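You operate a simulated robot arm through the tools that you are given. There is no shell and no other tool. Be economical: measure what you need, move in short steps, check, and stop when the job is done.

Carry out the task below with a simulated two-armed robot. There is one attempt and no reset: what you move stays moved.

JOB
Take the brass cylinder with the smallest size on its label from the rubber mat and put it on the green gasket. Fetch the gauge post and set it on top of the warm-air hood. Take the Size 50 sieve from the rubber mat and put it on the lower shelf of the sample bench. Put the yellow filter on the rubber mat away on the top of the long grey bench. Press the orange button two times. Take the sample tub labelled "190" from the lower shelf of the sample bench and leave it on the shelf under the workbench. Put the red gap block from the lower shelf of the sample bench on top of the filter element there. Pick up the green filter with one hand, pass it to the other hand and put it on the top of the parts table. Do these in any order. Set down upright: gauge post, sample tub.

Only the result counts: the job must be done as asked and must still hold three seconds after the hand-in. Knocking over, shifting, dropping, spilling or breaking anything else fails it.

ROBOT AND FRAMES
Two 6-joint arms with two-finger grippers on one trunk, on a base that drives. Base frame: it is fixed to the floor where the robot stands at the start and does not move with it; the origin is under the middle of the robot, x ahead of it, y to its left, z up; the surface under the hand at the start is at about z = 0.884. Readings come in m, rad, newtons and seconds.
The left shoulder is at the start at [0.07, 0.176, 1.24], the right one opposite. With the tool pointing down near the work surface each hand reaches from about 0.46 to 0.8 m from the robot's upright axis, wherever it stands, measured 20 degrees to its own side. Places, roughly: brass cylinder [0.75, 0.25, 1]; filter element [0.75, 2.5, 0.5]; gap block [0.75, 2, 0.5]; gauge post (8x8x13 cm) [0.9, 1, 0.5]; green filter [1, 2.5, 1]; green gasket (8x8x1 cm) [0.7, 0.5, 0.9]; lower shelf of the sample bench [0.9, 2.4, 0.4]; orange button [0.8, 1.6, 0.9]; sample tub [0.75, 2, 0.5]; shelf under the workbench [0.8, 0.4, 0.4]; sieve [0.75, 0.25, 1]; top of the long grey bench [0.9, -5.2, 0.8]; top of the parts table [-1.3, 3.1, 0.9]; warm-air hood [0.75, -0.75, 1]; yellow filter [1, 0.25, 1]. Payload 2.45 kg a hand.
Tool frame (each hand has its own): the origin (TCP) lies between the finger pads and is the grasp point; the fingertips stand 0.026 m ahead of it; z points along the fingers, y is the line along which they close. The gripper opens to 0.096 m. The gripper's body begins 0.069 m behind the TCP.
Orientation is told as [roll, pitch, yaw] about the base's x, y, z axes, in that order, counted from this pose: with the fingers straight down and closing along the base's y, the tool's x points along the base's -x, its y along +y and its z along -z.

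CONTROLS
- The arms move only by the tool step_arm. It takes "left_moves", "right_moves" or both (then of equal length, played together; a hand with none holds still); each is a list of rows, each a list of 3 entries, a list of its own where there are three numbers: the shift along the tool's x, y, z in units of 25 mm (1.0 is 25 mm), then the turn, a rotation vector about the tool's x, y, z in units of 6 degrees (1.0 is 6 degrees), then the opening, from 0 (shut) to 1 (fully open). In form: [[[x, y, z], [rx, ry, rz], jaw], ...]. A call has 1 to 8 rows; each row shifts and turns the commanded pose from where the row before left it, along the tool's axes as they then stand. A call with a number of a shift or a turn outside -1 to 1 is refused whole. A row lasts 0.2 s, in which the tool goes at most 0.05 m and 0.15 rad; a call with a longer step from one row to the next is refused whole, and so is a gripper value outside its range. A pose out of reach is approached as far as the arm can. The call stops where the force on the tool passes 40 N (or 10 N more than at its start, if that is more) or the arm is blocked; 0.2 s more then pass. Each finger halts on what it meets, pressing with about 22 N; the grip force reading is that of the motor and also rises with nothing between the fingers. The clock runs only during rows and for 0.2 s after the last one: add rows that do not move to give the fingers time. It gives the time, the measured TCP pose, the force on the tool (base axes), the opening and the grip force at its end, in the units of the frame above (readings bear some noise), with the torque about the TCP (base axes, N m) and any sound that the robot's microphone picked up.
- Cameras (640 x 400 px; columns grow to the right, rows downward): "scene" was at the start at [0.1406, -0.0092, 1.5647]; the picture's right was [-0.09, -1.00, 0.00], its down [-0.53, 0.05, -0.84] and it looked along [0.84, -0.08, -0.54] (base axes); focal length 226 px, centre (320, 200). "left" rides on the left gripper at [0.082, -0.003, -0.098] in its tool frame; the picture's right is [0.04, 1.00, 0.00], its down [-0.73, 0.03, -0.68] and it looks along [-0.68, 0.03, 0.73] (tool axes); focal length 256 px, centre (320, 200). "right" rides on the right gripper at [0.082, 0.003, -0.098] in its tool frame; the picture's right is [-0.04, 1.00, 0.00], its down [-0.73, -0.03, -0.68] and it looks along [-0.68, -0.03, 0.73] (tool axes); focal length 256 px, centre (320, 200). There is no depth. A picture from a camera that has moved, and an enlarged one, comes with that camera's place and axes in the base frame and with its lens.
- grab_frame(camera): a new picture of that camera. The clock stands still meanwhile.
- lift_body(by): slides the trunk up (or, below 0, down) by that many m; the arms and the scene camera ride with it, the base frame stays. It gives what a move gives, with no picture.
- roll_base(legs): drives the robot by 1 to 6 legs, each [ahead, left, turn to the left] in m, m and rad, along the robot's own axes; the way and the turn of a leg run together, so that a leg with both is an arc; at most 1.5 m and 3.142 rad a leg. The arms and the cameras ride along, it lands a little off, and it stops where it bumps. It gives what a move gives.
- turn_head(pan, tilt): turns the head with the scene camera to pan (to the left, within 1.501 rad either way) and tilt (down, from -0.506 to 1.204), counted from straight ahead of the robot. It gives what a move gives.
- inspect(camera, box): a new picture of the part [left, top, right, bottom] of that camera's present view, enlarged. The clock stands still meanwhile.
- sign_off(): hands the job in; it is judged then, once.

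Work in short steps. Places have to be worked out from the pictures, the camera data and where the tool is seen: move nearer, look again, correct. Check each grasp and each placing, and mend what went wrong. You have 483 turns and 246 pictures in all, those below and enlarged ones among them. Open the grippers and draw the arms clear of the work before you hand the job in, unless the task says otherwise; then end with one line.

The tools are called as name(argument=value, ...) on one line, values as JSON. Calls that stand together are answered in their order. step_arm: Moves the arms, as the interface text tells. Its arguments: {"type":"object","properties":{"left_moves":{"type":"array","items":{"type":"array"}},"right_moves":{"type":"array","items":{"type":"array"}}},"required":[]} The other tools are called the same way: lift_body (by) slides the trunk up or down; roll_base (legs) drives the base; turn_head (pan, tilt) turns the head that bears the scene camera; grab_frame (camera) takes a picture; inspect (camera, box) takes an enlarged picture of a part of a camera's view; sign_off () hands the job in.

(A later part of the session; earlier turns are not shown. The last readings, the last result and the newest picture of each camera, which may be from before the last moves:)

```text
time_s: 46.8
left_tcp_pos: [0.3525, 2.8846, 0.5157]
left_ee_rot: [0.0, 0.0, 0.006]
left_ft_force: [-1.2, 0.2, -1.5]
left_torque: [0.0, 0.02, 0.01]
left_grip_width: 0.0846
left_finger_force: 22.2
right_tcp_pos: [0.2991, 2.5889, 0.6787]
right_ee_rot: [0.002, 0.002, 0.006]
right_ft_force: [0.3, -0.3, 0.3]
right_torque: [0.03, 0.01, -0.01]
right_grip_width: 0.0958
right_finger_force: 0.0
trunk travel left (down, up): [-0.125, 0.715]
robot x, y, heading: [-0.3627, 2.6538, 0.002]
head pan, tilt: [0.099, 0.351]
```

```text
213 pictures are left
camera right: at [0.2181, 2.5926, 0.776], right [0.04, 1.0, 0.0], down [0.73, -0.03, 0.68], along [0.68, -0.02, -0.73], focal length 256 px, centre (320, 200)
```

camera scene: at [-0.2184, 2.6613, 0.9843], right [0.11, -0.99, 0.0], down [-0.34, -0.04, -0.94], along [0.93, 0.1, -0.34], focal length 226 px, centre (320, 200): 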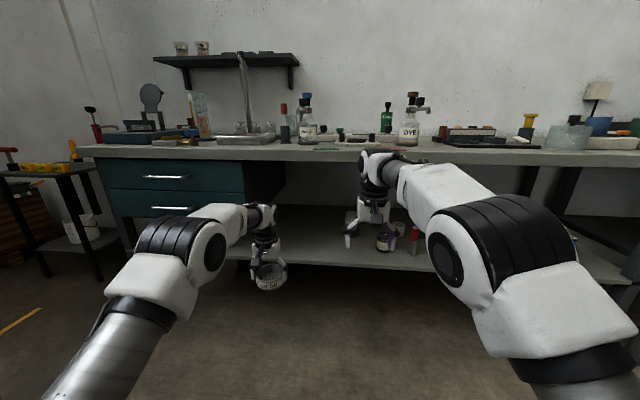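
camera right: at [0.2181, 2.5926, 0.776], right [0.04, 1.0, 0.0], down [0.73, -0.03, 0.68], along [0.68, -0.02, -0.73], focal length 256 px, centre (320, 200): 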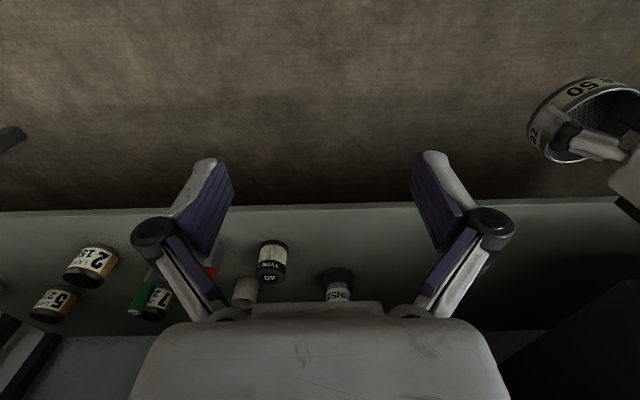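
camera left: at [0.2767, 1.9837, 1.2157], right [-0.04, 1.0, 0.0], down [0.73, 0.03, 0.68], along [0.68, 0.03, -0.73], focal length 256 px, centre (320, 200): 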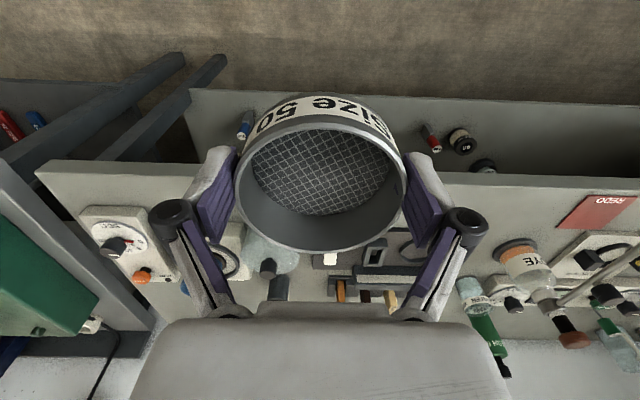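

The shelf surface works out to z ≈ 0.425 with its front edge at x ≈ 0.565, empty around y = 2.8. Before driving in I tuck the right hand back and down so it stays clear of the bench edge.

step_arm(right_moves=[[[0.8, 0, 0.7], [0, 0, 0], 0.5], [[0.8, 0, 0.7], [0, 0, 0], 0.5], [[0.8, 0, 0.7], [0, 0, 0], 0.5], [[0.8, 0, 0.7], [0, 0, 0], 0.5], [[0.8, 0, 0.7], [0, 0, 0], 0.5], [[0.8, 0, 0.7], [0, 0, 0], 0.5], [[0.8, 0, 0.7], [0, 0, 0], 0.5], [[0.8, 0, 0.7], [0, 0, 0], 0.5]])

roll_base(legs=[[0.15, -0.07, 0]])

turn_head(pan=0.3, tilt=0.45)

grab_frame(camera="scene")

grab_frame(camera="left")

```text
time_s: 48.6
left_tcp_pos: [0.3517, 2.8852, 0.5167]
left_ee_rot: [0.001, -0.001, 0.005]
left_ft_force: [-0.6, -0.6, -1.4]
left_torque: [0.01, -0.01, -0.02]
left_grip_width: 0.0845
left_finger_force: 21.5
right_tcp_pos: [0.1702, 2.5353, 0.5506]
right_ee_rot: [0.072, 0.003, -0.036]
right_ft_force: [-0.1, -0.8, 0.9]
right_torque: [-0.03, 0.02, 0.03]
right_grip_width: 0.0482
right_finger_force: 0.1
right hand out of reach, approached as far as the arm can: row 5, 6, 7, 8
trunk travel left (down, up): [-0.125, 0.715]
robot x, y, heading: [-0.3612, 2.6538, 0.005]
head pan, tilt: [0.099, 0.351]
```

```text
time_s: 50.0
left_tcp_pos: [0.5065, 2.8158, 0.517]
left_ee_rot: [0.0, 0.002, 0.006]
left_ft_force: [-0.6, -0.2, -1.7]
left_torque: [-0.02, 0.02, 0.01]
left_grip_width: 0.0846
left_finger_force: 21.9
right_tcp_pos: [0.3263, 2.4673, 0.5536]
right_ee_rot: [0.07, -0.001, -0.033]
right_ft_force: [-0.2, 0.9, 0.0]
right_torque: [0.01, 0.03, 0.05]
right_grip_width: 0.0479
right_finger_force: 0.0
trunk travel left (down, up): [-0.125, 0.715]
robot x, y, heading: [-0.2059, 2.5817, 0.003]
head pan, tilt: [0.099, 0.351]
```

```text
time_s: 50.8
left_tcp_pos: [0.5065, 2.8169, 0.5157]
left_ee_rot: [0.0, 0.002, 0.004]
left_ft_force: [-0.4, 0.2, -1.9]
left_torque: [-0.02, 0.04, -0.03]
left_grip_width: 0.0845
left_finger_force: 22.0
right_tcp_pos: [0.3252, 2.4669, 0.5541]
right_ee_rot: [0.077, -0.001, -0.036]
right_ft_force: [-0.7, 0.3, 0.9]
right_torque: [0.01, -0.02, -0.02]
right_grip_width: 0.048
right_finger_force: 0.0
trunk travel left (down, up): [-0.125, 0.715]
robot x, y, heading: [-0.2065, 2.5826, 0.004]
head pan, tilt: [0.3, 0.45]
```

```text
212 pictures are left
camera scene: at [-0.0682, 2.6104, 0.9751], right [0.3, -0.95, 0.0], down [-0.42, -0.13, -0.9], along [0.86, 0.27, -0.44], focal length 226 px, centre (320, 200)
```

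scene: 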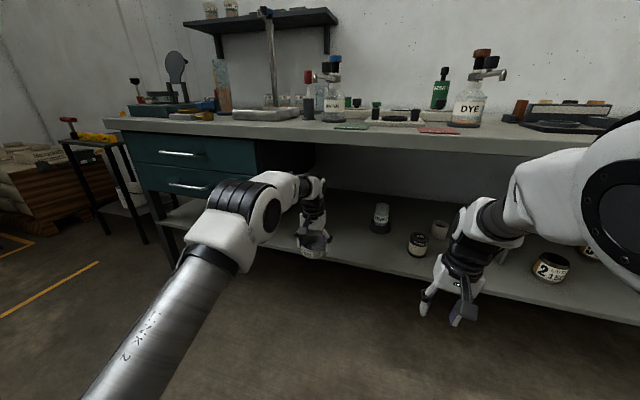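

```text
211 pictures are left
camera left: at [0.4242, 2.8134, 0.6156], right [-0.05, 1.0, 0.0], down [0.73, 0.03, 0.68], along [0.68, 0.03, -0.73], focal length 256 px, centre (320, 200)
```

left: 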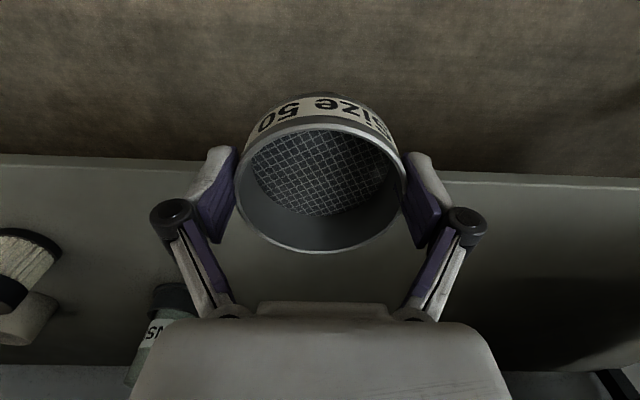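

The sieve hangs at the front edge of the free spot and the wrist (top ≈ 0.73) clears the bench underside. I drive 0.17 m in, then lower the trunk 40 mm.

roll_base(legs=[[0.17, 0, 0]])

lift_body(by=-0.04)

grab_frame(camera="left")

grab_frame(camera="scene")

```text
time_s: 52.2
left_tcp_pos: [0.6813, 2.8192, 0.5148]
left_ee_rot: [0.0, 0.001, 0.005]
left_ft_force: [-0.4, -0.4, -1.5]
left_torque: [0.04, 0.04, 0.04]
left_grip_width: 0.0845
left_finger_force: 22.0
right_tcp_pos: [0.5018, 2.4668, 0.5538]
right_ee_rot: [0.078, -0.002, -0.036]
right_ft_force: [0.8, -0.2, 0.1]
right_torque: [0.01, 0.05, 0.02]
right_grip_width: 0.048
right_finger_force: 0.0
trunk travel left (down, up): [-0.125, 0.715]
robot x, y, heading: [-0.0287, 2.5843, 0.002]
head pan, tilt: [0.3, 0.45]
```

```text
time_s: 53.1
left_tcp_pos: [0.6811, 2.8184, 0.4761]
left_ee_rot: [-0.001, -0.001, 0.004]
left_ft_force: [-0.4, -0.2, -0.4]
left_torque: [0.01, 0.04, 0.0]
left_grip_width: 0.0845
left_finger_force: 21.6
right_tcp_pos: [0.5015, 2.467, 0.5148]
right_ee_rot: [0.078, 0.0, -0.037]
right_ft_force: [0.5, -0.1, 0.8]
right_torque: [0.0, -0.03, 0.01]
right_grip_width: 0.048
right_finger_force: 0.0
trunk travel left (down, up): [-0.085, 0.755]
robot x, y, heading: [-0.0329, 2.5819, 0.005]
head pan, tilt: [0.3, 0.45]
```

```text
210 pictures are left
camera left: at [0.5993, 2.8146, 0.5758], right [-0.05, 1.0, 0.0], down [0.73, 0.03, 0.68], along [0.68, 0.03, -0.73], focal length 256 px, centre (320, 200)
```

left: 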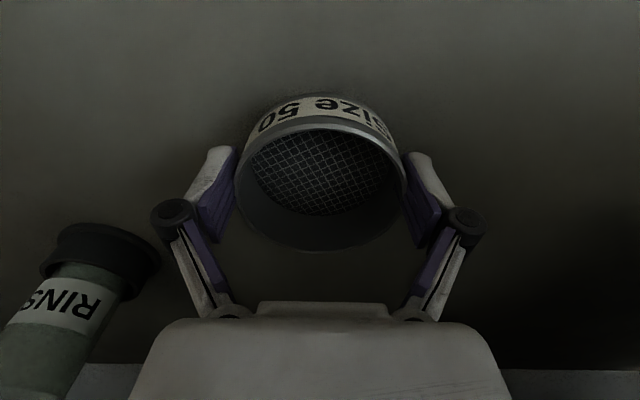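

```text
209 pictures are left
camera scene: at [0.1067, 2.6116, 0.9351], right [0.3, -0.95, 0.0], down [-0.41, -0.13, -0.9], along [0.86, 0.27, -0.44], focal length 226 px, centre (320, 200)
```

scene: 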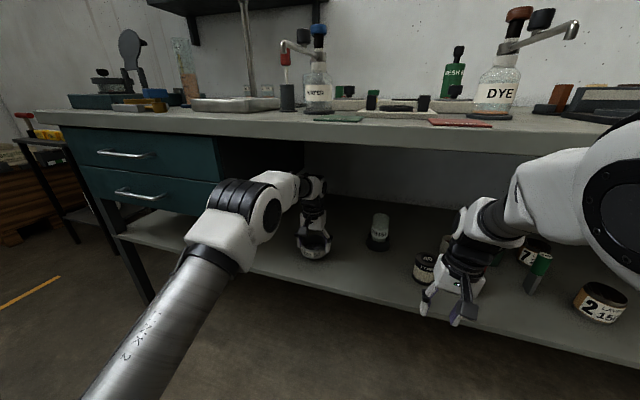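

All clear around the sieve; I lower the left hand in 4 mm steps until it touches.

step_arm(left_moves=[[[0, 0, 0.2], [0, 0, 0], 0.7], [[0, 0, 0.2], [0, 0, 0], 0.7], [[0, 0, 0.16], [0, 0, 0], 0.7], [[0, 0, 0.12], [0, 0, 0], 0.7], [[0, 0, 0], [0, 0, 0], 0.7]])

```text
time_s: 54.3
left_tcp_pos: [0.6806, 2.8172, 0.4591]
left_ee_rot: [-0.002, 0.001, 0.004]
left_ft_force: [0.3, 0.2, -1.2]
left_torque: [-0.02, 0.0, 0.01]
left_grip_width: 0.0842
left_finger_force: 21.3
right_tcp_pos: [0.5014, 2.4684, 0.5146]
right_ee_rot: [0.078, -0.003, -0.037]
right_ft_force: [0.2, -1.0, 0.3]
right_torque: [-0.01, -0.01, -0.03]
right_grip_width: 0.0479
right_finger_force: 0.0
trunk travel left (down, up): [-0.085, 0.755]
robot x, y, heading: [-0.0316, 2.5849, 0.008]
head pan, tilt: [0.3, 0.45]
```

step_arm(left_moves=[[[0, 0, 0.15], [0, 0, 0], 0.7], [[0, 0, 0.15], [0, 0, 0], 0.7], [[0, 0, 0.15], [0, 0, 0], 0.7], [[0, 0, 0.15], [0, 0, 0], 0.7], [[0, 0, 0.15], [0, 0, 0], 0.7], [[0, 0, 0], [0, 0, 0], 0.7]])

```text
time_s: 55.7
left_tcp_pos: [0.6804, 2.8174, 0.4418]
left_ee_rot: [0.0, 0.0, 0.006]
left_ft_force: [1.4, 1.2, 10.8]
left_torque: [0.02, -0.08, 0.13]
left_grip_width: 0.0832
left_finger_force: 22.5
right_tcp_pos: [0.5002, 2.4689, 0.5158]
right_ee_rot: [0.079, -0.004, -0.037]
right_ft_force: [-0.5, 0.2, 0.0]
right_torque: [0.0, -0.01, -0.01]
right_grip_width: 0.0478
right_finger_force: 0.1
trunk travel left (down, up): [-0.085, 0.755]
robot x, y, heading: [-0.0348, 2.5839, 0.01]
head pan, tilt: [0.3, 0.45]
```

Contact (10.8 N) at z = 0.442, so the shelf is at ≈ 0.411. I open, rise, and check.

step_arm(left_moves=[[[0, 0, -0.08], [0, 0, 0], 0.9], [[0, 0, 0], [0, 0, 0], 1], [[0, 0, 0], [0, 0, 0], 1], [[0, 0, -0.6], [0, 0, 0], 1], [[0, 0, -0.8], [0, 0, 0], 1], [[0, 0, -0.8], [0, 0, 0], 1], [[0, 0, -0.8], [0, 0, 0], 1]])

grab_frame(camera="left")

```text
time_s: 57.3
left_tcp_pos: [0.6808, 2.8166, 0.5166]
left_ee_rot: [0.0, 0.002, 0.004]
left_ft_force: [0.3, -0.6, -0.1]
left_torque: [0.01, 0.01, 0.02]
left_grip_width: 0.0957
left_finger_force: 0.1
right_tcp_pos: [0.5017, 2.4687, 0.5157]
right_ee_rot: [0.079, -0.002, -0.036]
right_ft_force: [0.0, -0.7, 0.0]
right_torque: [0.0, 0.04, -0.01]
right_grip_width: 0.048
right_finger_force: 0.0
trunk travel left (down, up): [-0.085, 0.755]
robot x, y, heading: [-0.0303, 2.5853, 0.008]
head pan, tilt: [0.3, 0.45]
```

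```text
208 pictures are left
camera left: at [0.5996, 2.8134, 0.6162], right [-0.05, 1.0, 0.0], down [0.73, 0.03, 0.68], along [0.68, 0.03, -0.74], focal length 256 px, centre (320, 200)
```

left: 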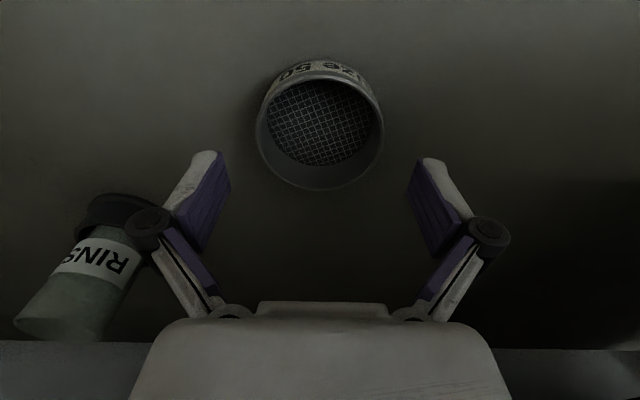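

The Size 50 sieve rests flat on the lower shelf. I back out and slide right so the left camera looks at the blocks and the filter element.

roll_base(legs=[[-0.27, 0, 0], [0, -0.38, 0]])

grab_frame(camera="left")

grab_frame(camera="right")

grab_frame(camera="scene")

```text
time_s: 61.2
left_tcp_pos: [0.4122, 2.4312, 0.5171]
left_ee_rot: [0.0, -0.001, 0.001]
left_ft_force: [-1.2, -0.2, 0.4]
left_torque: [0.04, -0.01, 0.02]
left_grip_width: 0.0958
left_finger_force: 0.0
right_tcp_pos: [0.2302, 2.0842, 0.5153]
right_ee_rot: [0.079, -0.002, -0.041]
right_ft_force: [0.1, 0.2, -0.3]
right_torque: [0.02, 0.02, -0.06]
right_grip_width: 0.0481
right_finger_force: 0.0
trunk travel left (down, up): [-0.085, 0.755]
robot x, y, heading: [-0.3068, 2.2044, -0.003]
head pan, tilt: [0.3, 0.45]
```

```text
207 pictures are left
camera left: at [0.3304, 2.4285, 0.6161], right [-0.04, 1.0, 0.0], down [0.73, 0.03, 0.68], along [0.68, 0.03, -0.73], focal length 256 px, centre (320, 200)
```

left: 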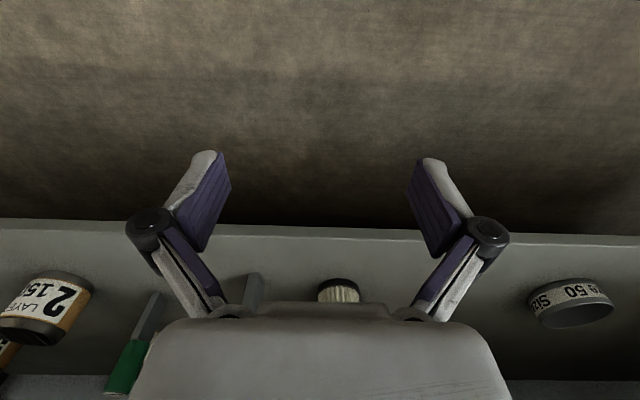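

```text
206 pictures are left
camera right: at [0.1501, 2.0828, 0.6131], right [0.08, 0.99, 0.08], down [0.73, -0.11, 0.68], along [0.68, 0.0, -0.73], focal length 256 px, centre (320, 200)
```

right: 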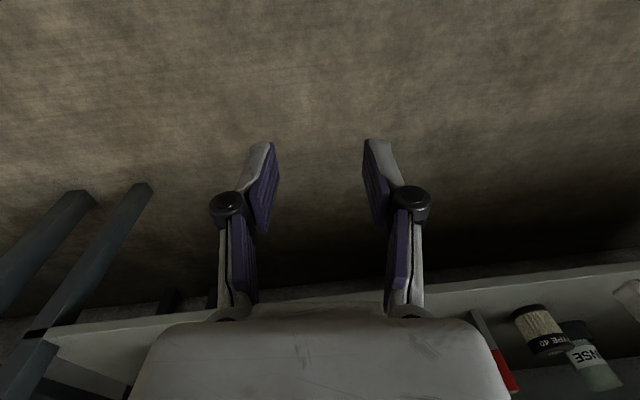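

```text
205 pictures are left
camera scene: at [-0.1632, 2.2284, 0.9351], right [0.3, -0.95, 0.0], down [-0.42, -0.13, -0.9], along [0.86, 0.27, -0.44], focal length 226 px, centre (320, 200)
```

scene: 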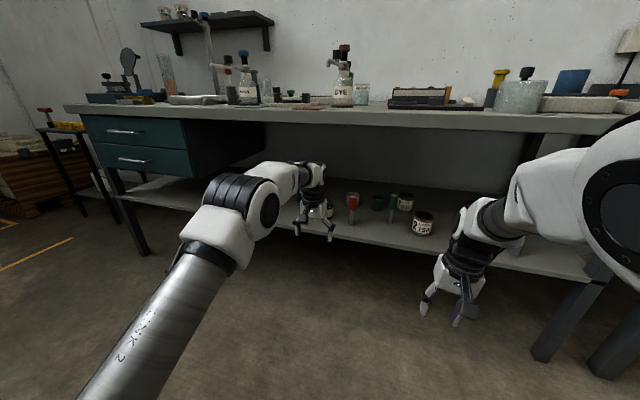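

inspect(camera="scene", box=[280, 170, 480, 290])

```text
3.20 times, centred on (380, 230) of scene
camera zoom: at [-0.1632, 2.2284, 0.9351], right [0.3, -0.95, 0.0], down [-0.42, -0.13, -0.9], along [0.86, 0.27, -0.44], focal length 724 px, centre (128, 104)
```

zoom: 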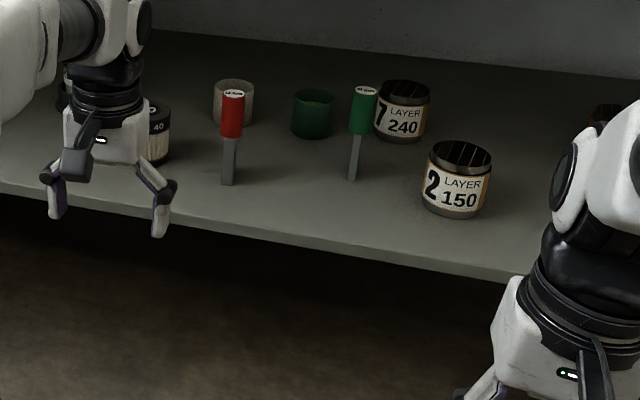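

The red gap block stands upright (steel foot, red handle, ~13 cm tall) near (0.68, 2.35); the filter element is behind the left hand near (0.72, 2.47). I pitch the left hand 60° forward so it can work under the bench top, and straighten the right hand.

step_arm(left_moves=[[[0, 0, 0], [0, -1, 0], 1], [[0, 0, 0], [0, -1, 0], 1], [[0, 0, 0], [0, -1, 0], 1], [[0, 0, 0], [0, -1, 0], 1], [[0, 0, 0], [0, -1, 0], 1], [[0, 0, 0], [0, -1, 0], 1], [[0, 0, 0], [0, -1, 0], 1], [[0, 0, 0], [0, -1, 0], 1]], right_moves=[[[-0.5, 0, 0], [0.37, 0, -0.17], 0.5], [[-0.5, 0, 0], [0.37, 0, -0.17], 0.5], [[-0.5, 0, 0], [0, 0, 0], 0.5], [[-0.5, 0, 0], [0, 0, 0], 0.5], [[0, 0, 0], [0, 0, 0], 0.5], [[0, 0, 0], [0, 0, 0], 0.5], [[0, 0, 0], [0, 0, 0], 0.5], [[0, 0, 0], [0, 0, 0], 0.5]])

step_arm(left_moves=[[[0, 0, 0], [0, -1, 0], 1], [[0, 0, 0], [0, -1, 0], 1], [[0, 0, 0], [0, 0, 0], 1]])

grab_frame(camera="left")

grab_frame(camera="scene")

```text
time_s: 63.0
left_tcp_pos: [0.4121, 2.4315, 0.5158]
left_ee_rot: [-0.001, -0.838, 0.002]
left_ft_force: [0.6, 0.3, -0.4]
left_torque: [0.02, 0.0, 0.0]
left_grip_width: 0.0961
left_finger_force: 0.0
right_tcp_pos: [0.2809, 2.0822, 0.5163]
right_ee_rot: [-0.002, -0.003, -0.003]
right_ft_force: [0.7, -0.5, 0.5]
right_torque: [0.02, 0.02, 0.01]
right_grip_width: 0.0479
right_finger_force: 0.0
trunk travel left (down, up): [-0.085, 0.755]
robot x, y, heading: [-0.3037, 2.2013, 0.008]
head pan, tilt: [0.3, 0.45]
```

```text
time_s: 63.8
left_tcp_pos: [0.4118, 2.4308, 0.5175]
left_ee_rot: [0.0, -1.048, 0.001]
left_ft_force: [-0.1, 0.1, -0.5]
left_torque: [-0.01, 0.02, -0.01]
left_grip_width: 0.0959
left_finger_force: 0.1
right_tcp_pos: [0.2817, 2.0807, 0.5166]
right_ee_rot: [0.0, -0.004, -0.005]
right_ft_force: [0.2, -0.9, 0.1]
right_torque: [-0.04, -0.04, -0.02]
right_grip_width: 0.0481
right_finger_force: 0.1
trunk travel left (down, up): [-0.085, 0.755]
robot x, y, heading: [-0.3022, 2.2016, 0.004]
head pan, tilt: [0.3, 0.45]
```

```text
203 pictures are left
camera left: at [0.2854, 2.4282, 0.4962], right [-0.02, 1.0, -0.03], down [-0.22, 0.03, 0.97], along [0.97, 0.03, 0.22], focal length 256 px, centre (320, 200)
```

left: 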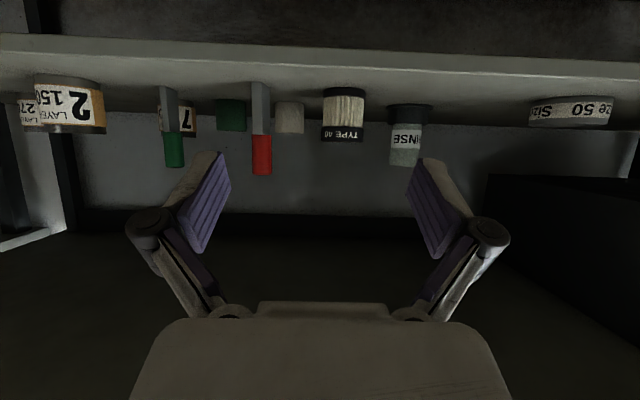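

```text
202 pictures are left
camera scene: at [-0.1632, 2.2284, 0.9351], right [0.3, -0.95, 0.0], down [-0.42, -0.13, -0.9], along [0.86, 0.27, -0.44], focal length 226 px, centre (320, 200)
```

scene: 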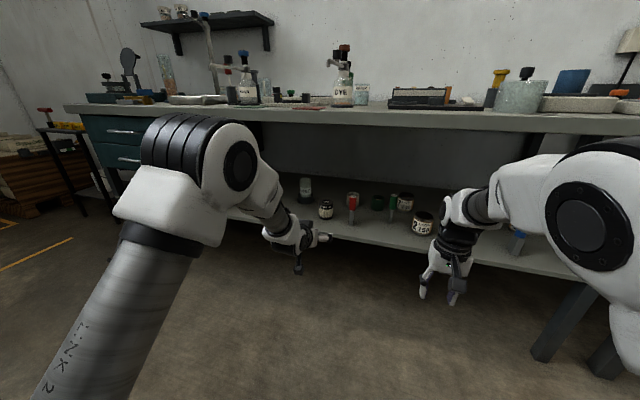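

inspect(camera="scene", box=[290, 170, 450, 266])

inspect(camera="left", box=[150, 60, 450, 210])

```text
4.00 times, centred on (370, 218) of scene
camera zoom: at [-0.1632, 2.2284, 0.9351], right [0.3, -0.95, 0.0], down [-0.42, -0.13, -0.9], along [0.86, 0.27, -0.44], focal length 905 px, centre (120, 128)
```

zoom: 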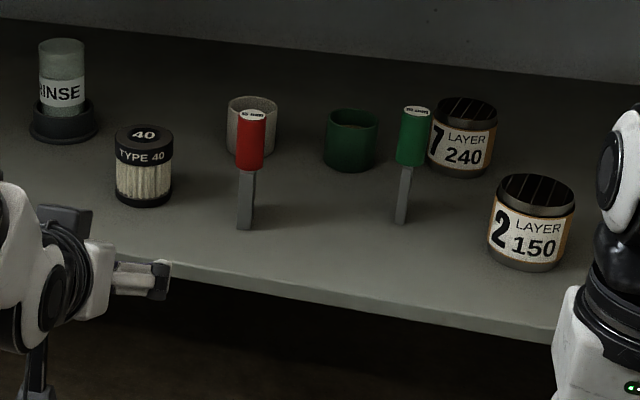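

```text
2.13 times, centred on (300, 135) of left
camera zoom: at [0.2854, 2.4282, 0.4962], right [-0.02, 1.0, -0.03], down [-0.22, 0.03, 0.97], along [0.97, 0.03, 0.22], focal length 546 px, centre (363, 339)
```

zoom: 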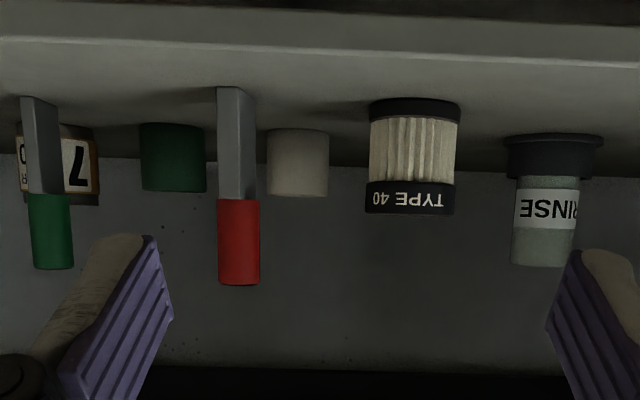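

The filter element's top is flat (“40”), at about (0.705, 2.472, 0.486); the red block is at about (0.675, 2.352) with its handle from z = 0.48 to 0.545. I drive nearer with the hand open.

roll_base(legs=[[0.18, -0.08, 0]])

grab_frame(camera="left")

grab_frame(camera="scene")

```text
time_s: 65.4
left_tcp_pos: [0.5917, 2.3506, 0.5164]
left_ee_rot: [0.0, -1.046, 0.002]
left_ft_force: [0.5, -0.1, -0.1]
left_torque: [0.02, 0.05, -0.02]
left_grip_width: 0.0963
left_finger_force: 0.1
right_tcp_pos: [0.4587, 2.0015, 0.516]
right_ee_rot: [0.001, -0.005, -0.007]
right_ft_force: [0.0, -0.1, 0.6]
right_torque: [0.03, 0.0, -0.02]
right_grip_width: 0.0479
right_finger_force: 0.1
trunk travel left (down, up): [-0.085, 0.755]
robot x, y, heading: [-0.1225, 2.1229, 0.002]
head pan, tilt: [0.3, 0.45]
```

```text
199 pictures are left
camera left: at [0.4635, 2.3487, 0.4962], right [-0.02, 1.0, -0.03], down [-0.22, 0.03, 0.97], along [0.98, 0.03, 0.22], focal length 256 px, centre (320, 200)
```

left: 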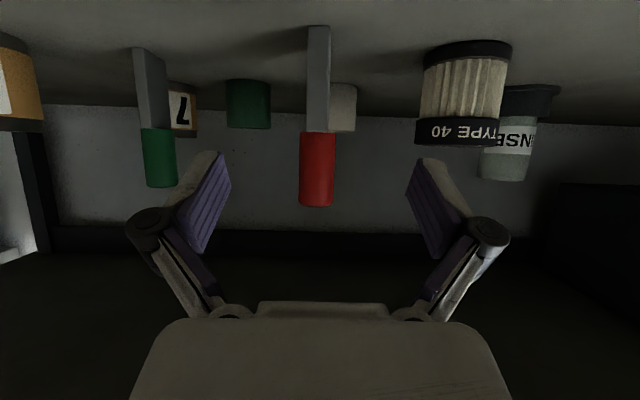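

```text
198 pictures are left
camera scene: at [0.0148, 2.1492, 0.935], right [0.3, -0.95, 0.0], down [-0.42, -0.13, -0.9], along [0.86, 0.27, -0.44], focal length 226 px, centre (320, 200)
```

scene: 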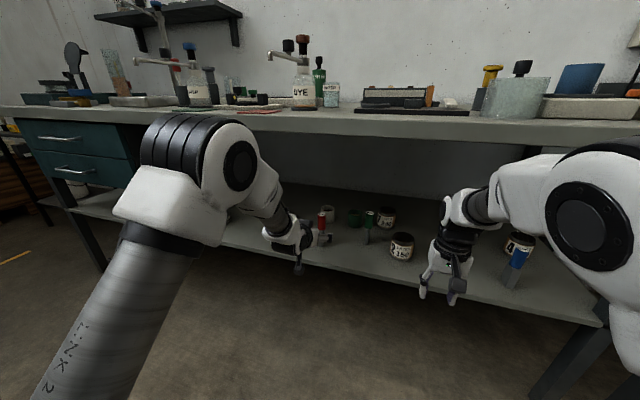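

The handle lines up with the open fingers. I advance 87 mm horizontally around it and close.

step_arm(left_moves=[[[-0.39, 0.02, 0.78], [0, 0, 0], 1], [[-0.39, 0.02, 0.78], [0, 0, 0], 1], [[-0.39, 0.02, 0.78], [0, 0, 0], 1], [[-0.39, 0, 0.78], [0, 0, 0], 1], [[0, 0, 0], [0, 0, 0], 1]])

grab_frame(camera="left")

```text
time_s: 66.6
left_tcp_pos: [0.6749, 2.3534, 0.511]
left_ee_rot: [0.0, -1.046, 0.002]
left_ft_force: [0.1, 0.0, 0.5]
left_torque: [0.0, 0.0, 0.02]
left_grip_width: 0.0958
left_finger_force: 0.1
right_tcp_pos: [0.4591, 2.0023, 0.516]
right_ee_rot: [0.002, -0.004, -0.006]
right_ft_force: [-0.2, 1.5, 0.5]
right_torque: [0.01, 0.03, 0.01]
right_grip_width: 0.0479
right_finger_force: 0.0
trunk travel left (down, up): [-0.085, 0.755]
robot x, y, heading: [-0.1247, 2.1219, 0.002]
head pan, tilt: [0.3, 0.45]
```

```text
197 pictures are left
camera left: at [0.5491, 2.3509, 0.4899], right [-0.02, 1.0, -0.03], down [-0.22, 0.03, 0.97], along [0.98, 0.03, 0.22], focal length 256 px, centre (320, 200)
```

left: 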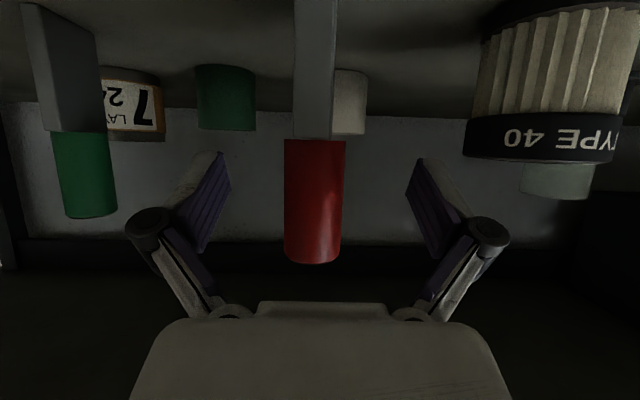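

Handle sits between the pads; I close and lift 20 mm.

step_arm(left_moves=[[[0, 0, 0], [0, 0, 0], 0], [[0, 0, 0], [0, 0, 0], 0], [[0, 0, 0], [0, 0, 0], 0], [[-0.35, 0, -0.2], [0, 0, 0], 0], [[-0.35, 0, -0.2], [0, 0, 0], 0]])

grab_frame(camera="left")

```text
time_s: 67.8
left_tcp_pos: [0.6761, 2.353, 0.5312]
left_ee_rot: [0.0, -1.044, 0.002]
left_ft_force: [-0.7, -0.4, -2.8]
left_torque: [0.05, -0.02, 0.04]
left_grip_width: 0.0273
left_finger_force: 22.0
right_tcp_pos: [0.4593, 2.0027, 0.5166]
right_ee_rot: [0.0, -0.001, -0.007]
right_ft_force: [-0.3, -0.8, 0.1]
right_torque: [-0.04, -0.01, 0.02]
right_grip_width: 0.0479
right_finger_force: 0.1
trunk travel left (down, up): [-0.085, 0.755]
robot x, y, heading: [-0.1229, 2.124, -0.001]
head pan, tilt: [0.3, 0.45]
```

```text
196 pictures are left
camera left: at [0.5498, 2.3505, 0.5108], right [-0.02, 1.0, -0.03], down [-0.22, 0.03, 0.98], along [0.98, 0.03, 0.22], focal length 256 px, centre (320, 200)
```

left: 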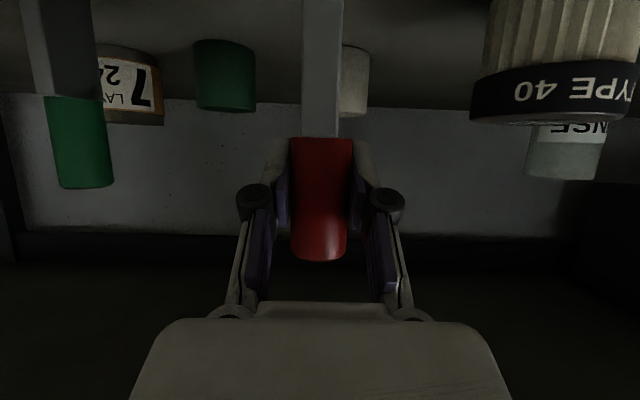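

Held (27 mm, weight felt). I lift another 80 mm so the foot clears the filter element's top (0.486).

step_arm(left_moves=[[[-0.69, 0, -0.4], [0, 0, 0], 0], [[-0.69, 0, -0.4], [0, 0, 0], 0], [[-0.69, 0, -0.4], [0, 0, 0], 0], [[-0.69, 0, -0.4], [0, 0, 0], 0], [[0, 0, 0], [0, 0, 0], 0]])

grab_frame(camera="left")

inspect(camera="scene", box=[200, 130, 420, 290])

```text
time_s: 69.0
left_tcp_pos: [0.6765, 2.3532, 0.6101]
left_ee_rot: [0.001, -1.045, 0.001]
left_ft_force: [0.2, -0.4, -3.1]
left_torque: [-0.03, -0.03, -0.02]
left_grip_width: 0.0274
left_finger_force: 21.5
right_tcp_pos: [0.4587, 2.0013, 0.5165]
right_ee_rot: [0.0, -0.002, -0.006]
right_ft_force: [-0.2, 0.6, 0.5]
right_torque: [-0.01, -0.02, 0.0]
right_grip_width: 0.0481
right_finger_force: 0.0
trunk travel left (down, up): [-0.085, 0.755]
robot x, y, heading: [-0.1243, 2.1225, 0.001]
head pan, tilt: [0.3, 0.45]
```

```text
195 pictures are left
camera left: at [0.5504, 2.3502, 0.5898], right [-0.02, 1.0, -0.03], down [-0.22, 0.03, 0.98], along [0.98, 0.03, 0.22], focal length 256 px, centre (320, 200)
```

left: 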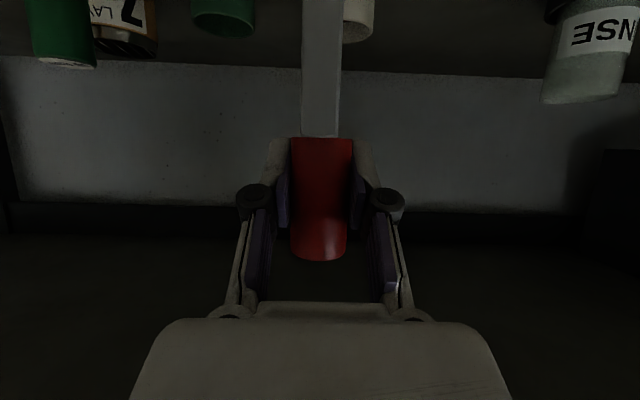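

```text
2.50 times, centred on (310, 210) of scene
camera zoom: at [0.0149, 2.1493, 0.935], right [0.3, -0.95, 0.0], down [-0.42, -0.13, -0.9], along [0.86, 0.27, -0.44], focal length 566 px, centre (345, 175)
```

zoom: 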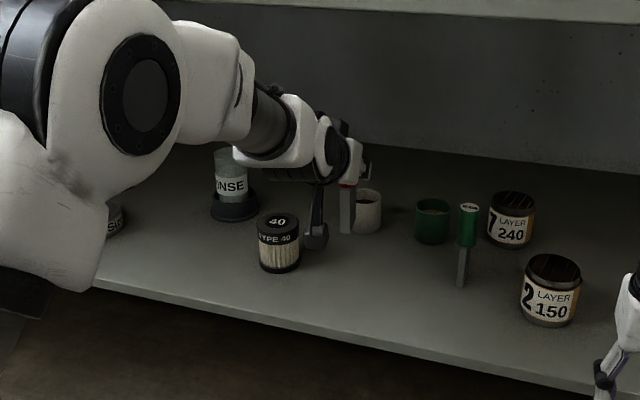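

Two views agree on the filter's centre: (0.71, 2.475). I slide the base left 0.12 m and reach 33 mm further in, holding height.

roll_base(legs=[[0, 0.12, 0]])

step_arm(left_moves=[[[-0.33, 0, 0.57], [0, 0, 0], 0], [[-0.33, 0, 0.57], [0, 0, 0], 0], [[0, 0, 0], [0, 0, 0], 0]])

inspect(camera="scene", box=[200, 130, 420, 290])

grab_frame(camera="left")

```text
time_s: 70.2
left_tcp_pos: [0.676, 2.4725, 0.6091]
left_ee_rot: [-0.003, -1.044, 0.003]
left_ft_force: [-0.4, 0.1, -2.4]
left_torque: [0.0, -0.01, -0.01]
left_grip_width: 0.0275
left_finger_force: 21.4
right_tcp_pos: [0.4587, 2.1203, 0.5159]
right_ee_rot: [0.001, -0.002, -0.006]
right_ft_force: [-0.1, -0.9, -0.3]
right_torque: [-0.01, -0.02, 0.0]
right_grip_width: 0.0479
right_finger_force: 0.0
trunk travel left (down, up): [-0.085, 0.755]
robot x, y, heading: [-0.1252, 2.2386, 0.004]
head pan, tilt: [0.3, 0.45]
```

```text
time_s: 71.0
left_tcp_pos: [0.6966, 2.4689, 0.6098]
left_ee_rot: [-0.009, -1.051, 0.002]
left_ft_force: [0.1, -0.6, -2.8]
left_torque: [0.0, -0.03, 0.03]
left_grip_width: 0.0272
left_finger_force: 21.8
left hand out of reach, approached as far as the arm can: row 2
right_tcp_pos: [0.4587, 2.1206, 0.5154]
right_ee_rot: [0.001, -0.001, -0.005]
right_ft_force: [0.6, 1.0, 1.1]
right_torque: [0.0, 0.0, -0.05]
right_grip_width: 0.0478
right_finger_force: 0.1
trunk travel left (down, up): [-0.085, 0.755]
robot x, y, heading: [-0.1267, 2.2442, 0.002]
head pan, tilt: [0.3, 0.45]
```

```text
2.50 times, centred on (310, 210) of scene
camera zoom: at [0.0146, 2.2675, 0.935], right [0.3, -0.95, 0.0], down [-0.42, -0.13, -0.9], along [0.86, 0.27, -0.44], focal length 566 px, centre (345, 175)
```

zoom: 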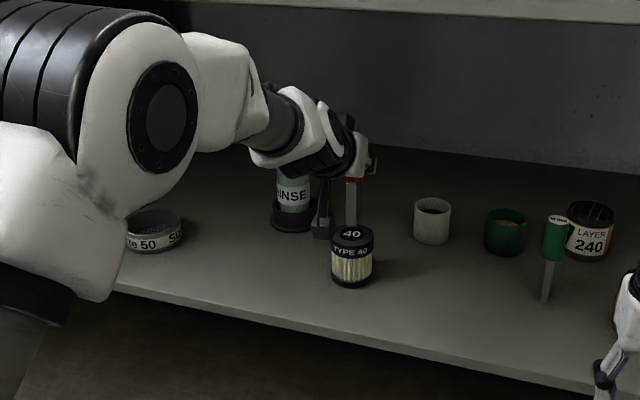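

```text
192 pictures are left
camera left: at [0.5716, 2.4673, 0.5893], right [-0.01, 1.0, -0.04], down [-0.22, 0.04, 0.97], along [0.97, 0.02, 0.22], focal length 256 px, centre (320, 200)
```

left: 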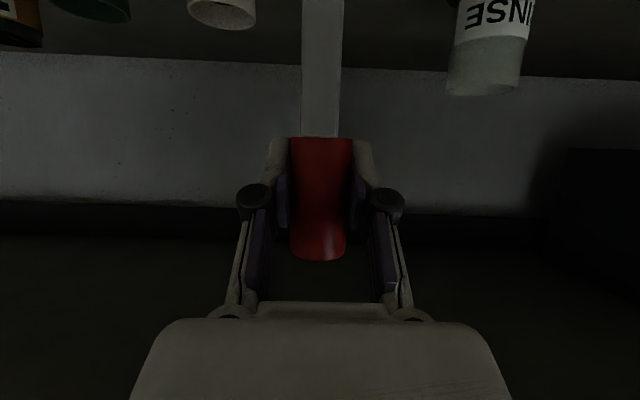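

Arm at its reach limit at x = 0.697; the filter top re-reads (0.712, 2.472). I roll 30 mm ahead instead.

roll_base(legs=[[0.03, 0.0, 0]])

step_arm(left_moves=[[[0, 0, 0], [0, 0, 0], 0]])

```text
time_s: 71.8
left_tcp_pos: [0.7281, 2.4685, 0.61]
left_ee_rot: [-0.01, -1.049, 0.002]
left_ft_force: [0.3, -0.8, -3.8]
left_torque: [0.01, 0.01, 0.01]
left_grip_width: 0.0272
left_finger_force: 22.3
right_tcp_pos: [0.4888, 2.1197, 0.5161]
right_ee_rot: [0.002, 0.0, -0.008]
right_ft_force: [0.4, 0.0, -0.6]
right_torque: [-0.01, 0.0, 0.01]
right_grip_width: 0.0485
right_finger_force: 0.1
trunk travel left (down, up): [-0.085, 0.755]
robot x, y, heading: [-0.092, 2.2417, 0.002]
head pan, tilt: [0.3, 0.45]
```

```text
time_s: 72.2
left_tcp_pos: [0.7282, 2.4672, 0.6098]
left_ee_rot: [-0.01, -1.046, 0.001]
left_ft_force: [-0.5, 0.1, -3.2]
left_torque: [-0.02, -0.01, 0.01]
left_grip_width: 0.0271
left_finger_force: 22.0
right_tcp_pos: [0.4892, 2.1198, 0.5153]
right_ee_rot: [0.0, -0.001, -0.008]
right_ft_force: [-0.4, 0.5, -0.7]
right_torque: [0.02, 0.01, -0.02]
right_grip_width: 0.0479
right_finger_force: 0.1
trunk travel left (down, up): [-0.085, 0.755]
robot x, y, heading: [-0.0918, 2.245, 0.001]
head pan, tilt: [0.3, 0.45]
```

I pull back 17 mm, shift 6 mm left, level the small roll, and lower to ~8 mm above the filter top.

step_arm(left_moves=[[[0.34, 0.24, -0.59], [-0.05, 0, 0.08], 0], [[0.3, 0, 0.18], [0, 0, 0], 0], [[0, 0, 0], [0, 0, 0], 0]])

inspect(camera="scene", box=[260, 170, 400, 270])

```text
time_s: 73.0
left_tcp_pos: [0.7113, 2.4748, 0.6011]
left_ee_rot: [0.01, -1.05, -0.016]
left_ft_force: [0.7, 0.1, -2.3]
left_torque: [0.0, 0.01, -0.01]
left_grip_width: 0.0274
left_finger_force: 21.4
right_tcp_pos: [0.4898, 2.1187, 0.5155]
right_ee_rot: [-0.002, -0.002, -0.006]
right_ft_force: [0.4, 0.1, -0.1]
right_torque: [0.01, -0.03, -0.03]
right_grip_width: 0.0481
right_finger_force: 0.2
trunk travel left (down, up): [-0.085, 0.755]
robot x, y, heading: [-0.0959, 2.2422, -0.003]
head pan, tilt: [0.3, 0.45]
```

```text
4.00 times, centred on (330, 220) of scene
camera zoom: at [0.0452, 2.2673, 0.935], right [0.3, -0.95, 0.0], down [-0.42, -0.13, -0.9], along [0.86, 0.27, -0.44], focal length 905 px, centre (280, 120)
```

zoom: 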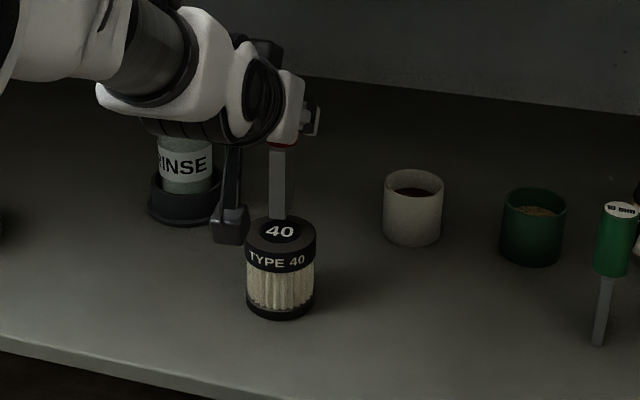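

The foot is hovering over the centre of the filter's top (~15 mm above). I lower in small steps.

step_arm(left_moves=[[[0.14, 0, 0.08], [0, 0, 0], 0], [[0.14, 0, 0.08], [0, 0, 0], 0], [[0.1, 0, 0.06], [0, 0, 0], 0], [[0, 0, 0], [0, 0, 0], 0]])

inspect(camera="scene", box=[260, 170, 400, 270])

```text
time_s: 74.0
left_tcp_pos: [0.7118, 2.474, 0.5902]
left_ee_rot: [0.011, -1.048, -0.015]
left_ft_force: [-0.2, 0.0, -3.4]
left_torque: [0.01, 0.01, -0.01]
left_grip_width: 0.0273
left_finger_force: 22.1
right_tcp_pos: [0.4885, 2.1182, 0.5159]
right_ee_rot: [-0.002, -0.001, -0.008]
right_ft_force: [0.1, 0.0, 1.2]
right_torque: [-0.02, 0.02, 0.03]
right_grip_width: 0.0479
right_finger_force: 0.0
trunk travel left (down, up): [-0.085, 0.755]
robot x, y, heading: [-0.0947, 2.245, 0.0]
head pan, tilt: [0.3, 0.45]
```

```text
4.00 times, centred on (330, 220) of scene
camera zoom: at [0.0451, 2.2674, 0.935], right [0.3, -0.95, 0.0], down [-0.42, -0.13, -0.9], along [0.86, 0.27, -0.44], focal length 905 px, centre (280, 120)
```

zoom: 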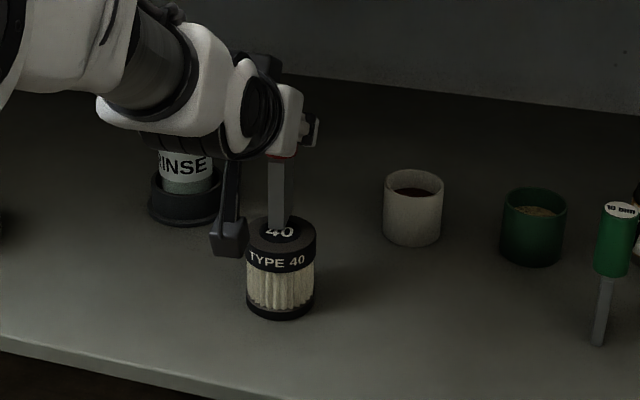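

step_arm(left_moves=[[[0.07, 0, 0.04], [0, 0, 0], 0], [[0.07, 0, 0.04], [0, 0, 0], 0], [[0.07, 0, 0.04], [0, 0, 0], 0], [[0, 0, 0], [0, 0, 0], 0]])

```text
time_s: 75.0
left_tcp_pos: [0.7115, 2.4744, 0.5866]
left_ee_rot: [0.011, -1.051, -0.016]
left_ft_force: [3.2, 1.2, 7.2]
left_torque: [0.1, -0.07, -0.05]
left_grip_width: 0.0273
left_finger_force: 21.2
right_tcp_pos: [0.4874, 2.1189, 0.517]
right_ee_rot: [0.0, -0.003, -0.009]
right_ft_force: [0.0, -0.1, -0.1]
right_torque: [0.0, 0.01, 0.01]
right_grip_width: 0.0481
right_finger_force: 0.1
trunk travel left (down, up): [-0.085, 0.755]
robot x, y, heading: [-0.0956, 2.2387, 0.002]
head pan, tilt: [0.3, 0.45]
```

Contact felt (force swung +10 N) at z = 0.587. I ease 1 mm up, open, and draw straight back.

step_arm(left_moves=[[[-0.05, 0, -0.03], [0, 0, 0], 0], [[0, 0, 0], [0, 0, 0], 0.4], [[0, 0, 0], [0, 0, 0], 0.7], [[0, 0, 0], [0, 0, 0], 0.7], [[0.3, 0, -0.52], [0, 0, 0], 0.7], [[0.3, 0, -0.52], [0, 0, 0], 0.7], [[0.4, 0, -0.7], [0, 0, 0], 0.7], [[0.4, 0, -0.7], [0, 0, 0], 0.7]])

inspect(camera="scene", box=[230, 150, 450, 280])

grab_frame(camera="left")

```text
time_s: 76.8
left_tcp_pos: [0.6399, 2.4751, 0.588]
left_ee_rot: [0.01, -1.052, -0.016]
left_ft_force: [0.4, 0.1, 0.3]
left_torque: [0.01, 0.02, 0.0]
left_grip_width: 0.0673
left_finger_force: 0.1
right_tcp_pos: [0.4895, 2.1196, 0.5168]
right_ee_rot: [-0.001, -0.003, -0.007]
right_ft_force: [-0.1, 0.2, -0.5]
right_torque: [0.02, 0.01, -0.01]
right_grip_width: 0.0478
right_finger_force: 0.1
trunk travel left (down, up): [-0.085, 0.755]
robot x, y, heading: [-0.0952, 2.2413, -0.0]
head pan, tilt: [0.3, 0.45]
```

```text
2.91 times, centred on (340, 215) of scene
camera zoom: at [0.0446, 2.2672, 0.9351], right [0.3, -0.95, 0.0], down [-0.42, -0.13, -0.9], along [0.86, 0.27, -0.44], focal length 658 px, centre (262, 156)
```

zoom: 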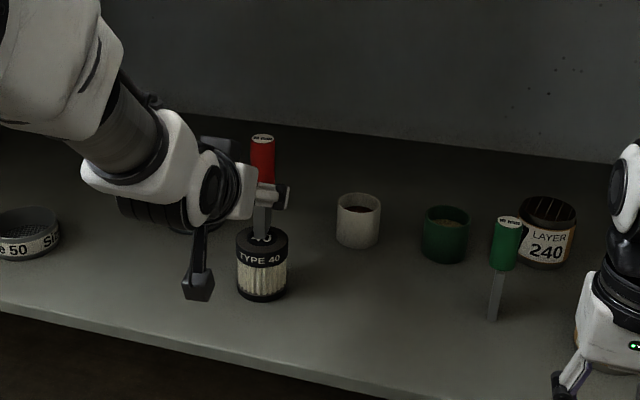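

```text
188 pictures are left
camera left: at [0.5131, 2.4732, 0.567], right [-0.01, 1.0, -0.03], down [-0.22, 0.03, 0.97], along [0.97, 0.02, 0.22], focal length 256 px, centre (320, 200)
```

left: 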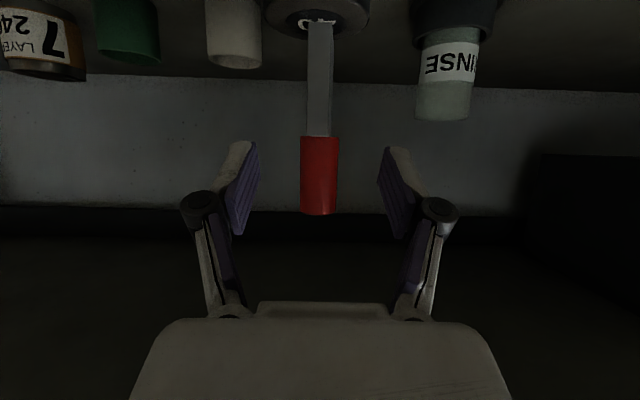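

The red block stands upright on the filter element. I back out and slide right to find the tub labelled 190.

roll_base(legs=[[-0.22, 0, 0], [0, -0.35, 0]])

grab_frame(camera="left")

turn_head(pan=0.1, tilt=0.45)

grab_frame(camera="scene")

```text
time_s: 80.5
left_tcp_pos: [0.4135, 2.1254, 0.5882]
left_ee_rot: [0.011, -1.05, -0.011]
left_ft_force: [-0.5, -0.1, -0.7]
left_torque: [0.03, 0.02, 0.01]
left_grip_width: 0.0671
left_finger_force: 0.1
right_tcp_pos: [0.2655, 1.7681, 0.5148]
right_ee_rot: [-0.001, -0.003, -0.004]
right_ft_force: [0.0, -0.4, -0.4]
right_torque: [0.0, 0.01, -0.01]
right_grip_width: 0.0478
right_finger_force: 0.0
trunk travel left (down, up): [-0.085, 0.755]
robot x, y, heading: [-0.3198, 1.8866, 0.002]
head pan, tilt: [0.3, 0.45]
```

```text
187 pictures are left
camera left: at [0.2874, 2.1223, 0.5668], right [-0.02, 1.0, -0.03], down [-0.22, 0.02, 0.97], along [0.97, 0.02, 0.22], focal length 256 px, centre (320, 200)
```

left: 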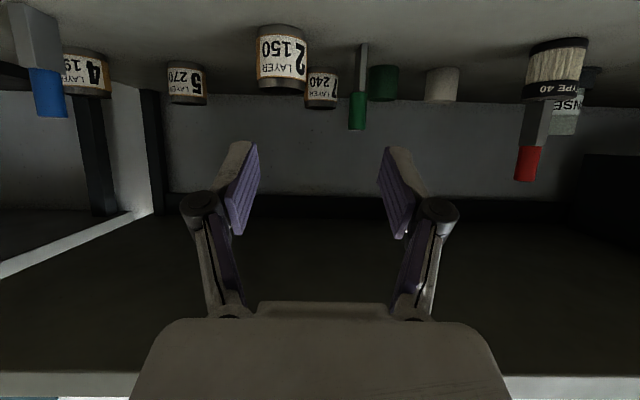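

```text
time_s: 81.2
left_tcp_pos: [0.4131, 2.1245, 0.5866]
left_ee_rot: [0.01, -1.05, -0.013]
left_ft_force: [0.6, 0.6, 1.1]
left_torque: [-0.01, 0.02, 0.02]
left_grip_width: 0.067
left_finger_force: 0.0
right_tcp_pos: [0.2651, 1.7686, 0.5152]
right_ee_rot: [0.0, -0.003, -0.001]
right_ft_force: [0.5, 0.0, 0.1]
right_torque: [0.01, 0.01, -0.03]
right_grip_width: 0.0481
right_finger_force: 0.1
trunk travel left (down, up): [-0.085, 0.755]
robot x, y, heading: [-0.3202, 1.8876, 0.008]
head pan, tilt: [0.099, 0.45]
```

```text
186 pictures are left
camera scene: at [-0.1765, 1.8961, 0.9351], right [0.11, -0.99, 0.0], down [-0.43, -0.05, -0.9], along [0.9, 0.1, -0.44], focal length 226 px, centre (320, 200)
```

scene: 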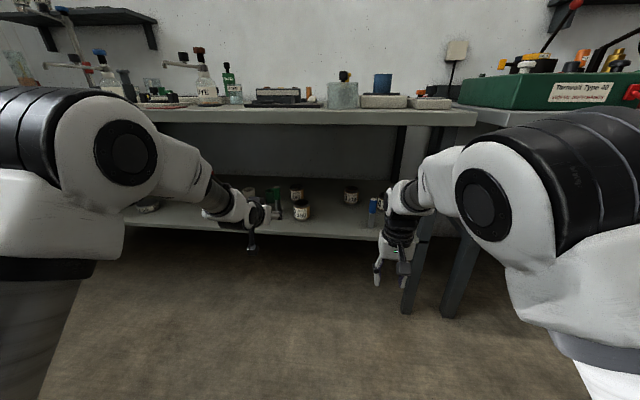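

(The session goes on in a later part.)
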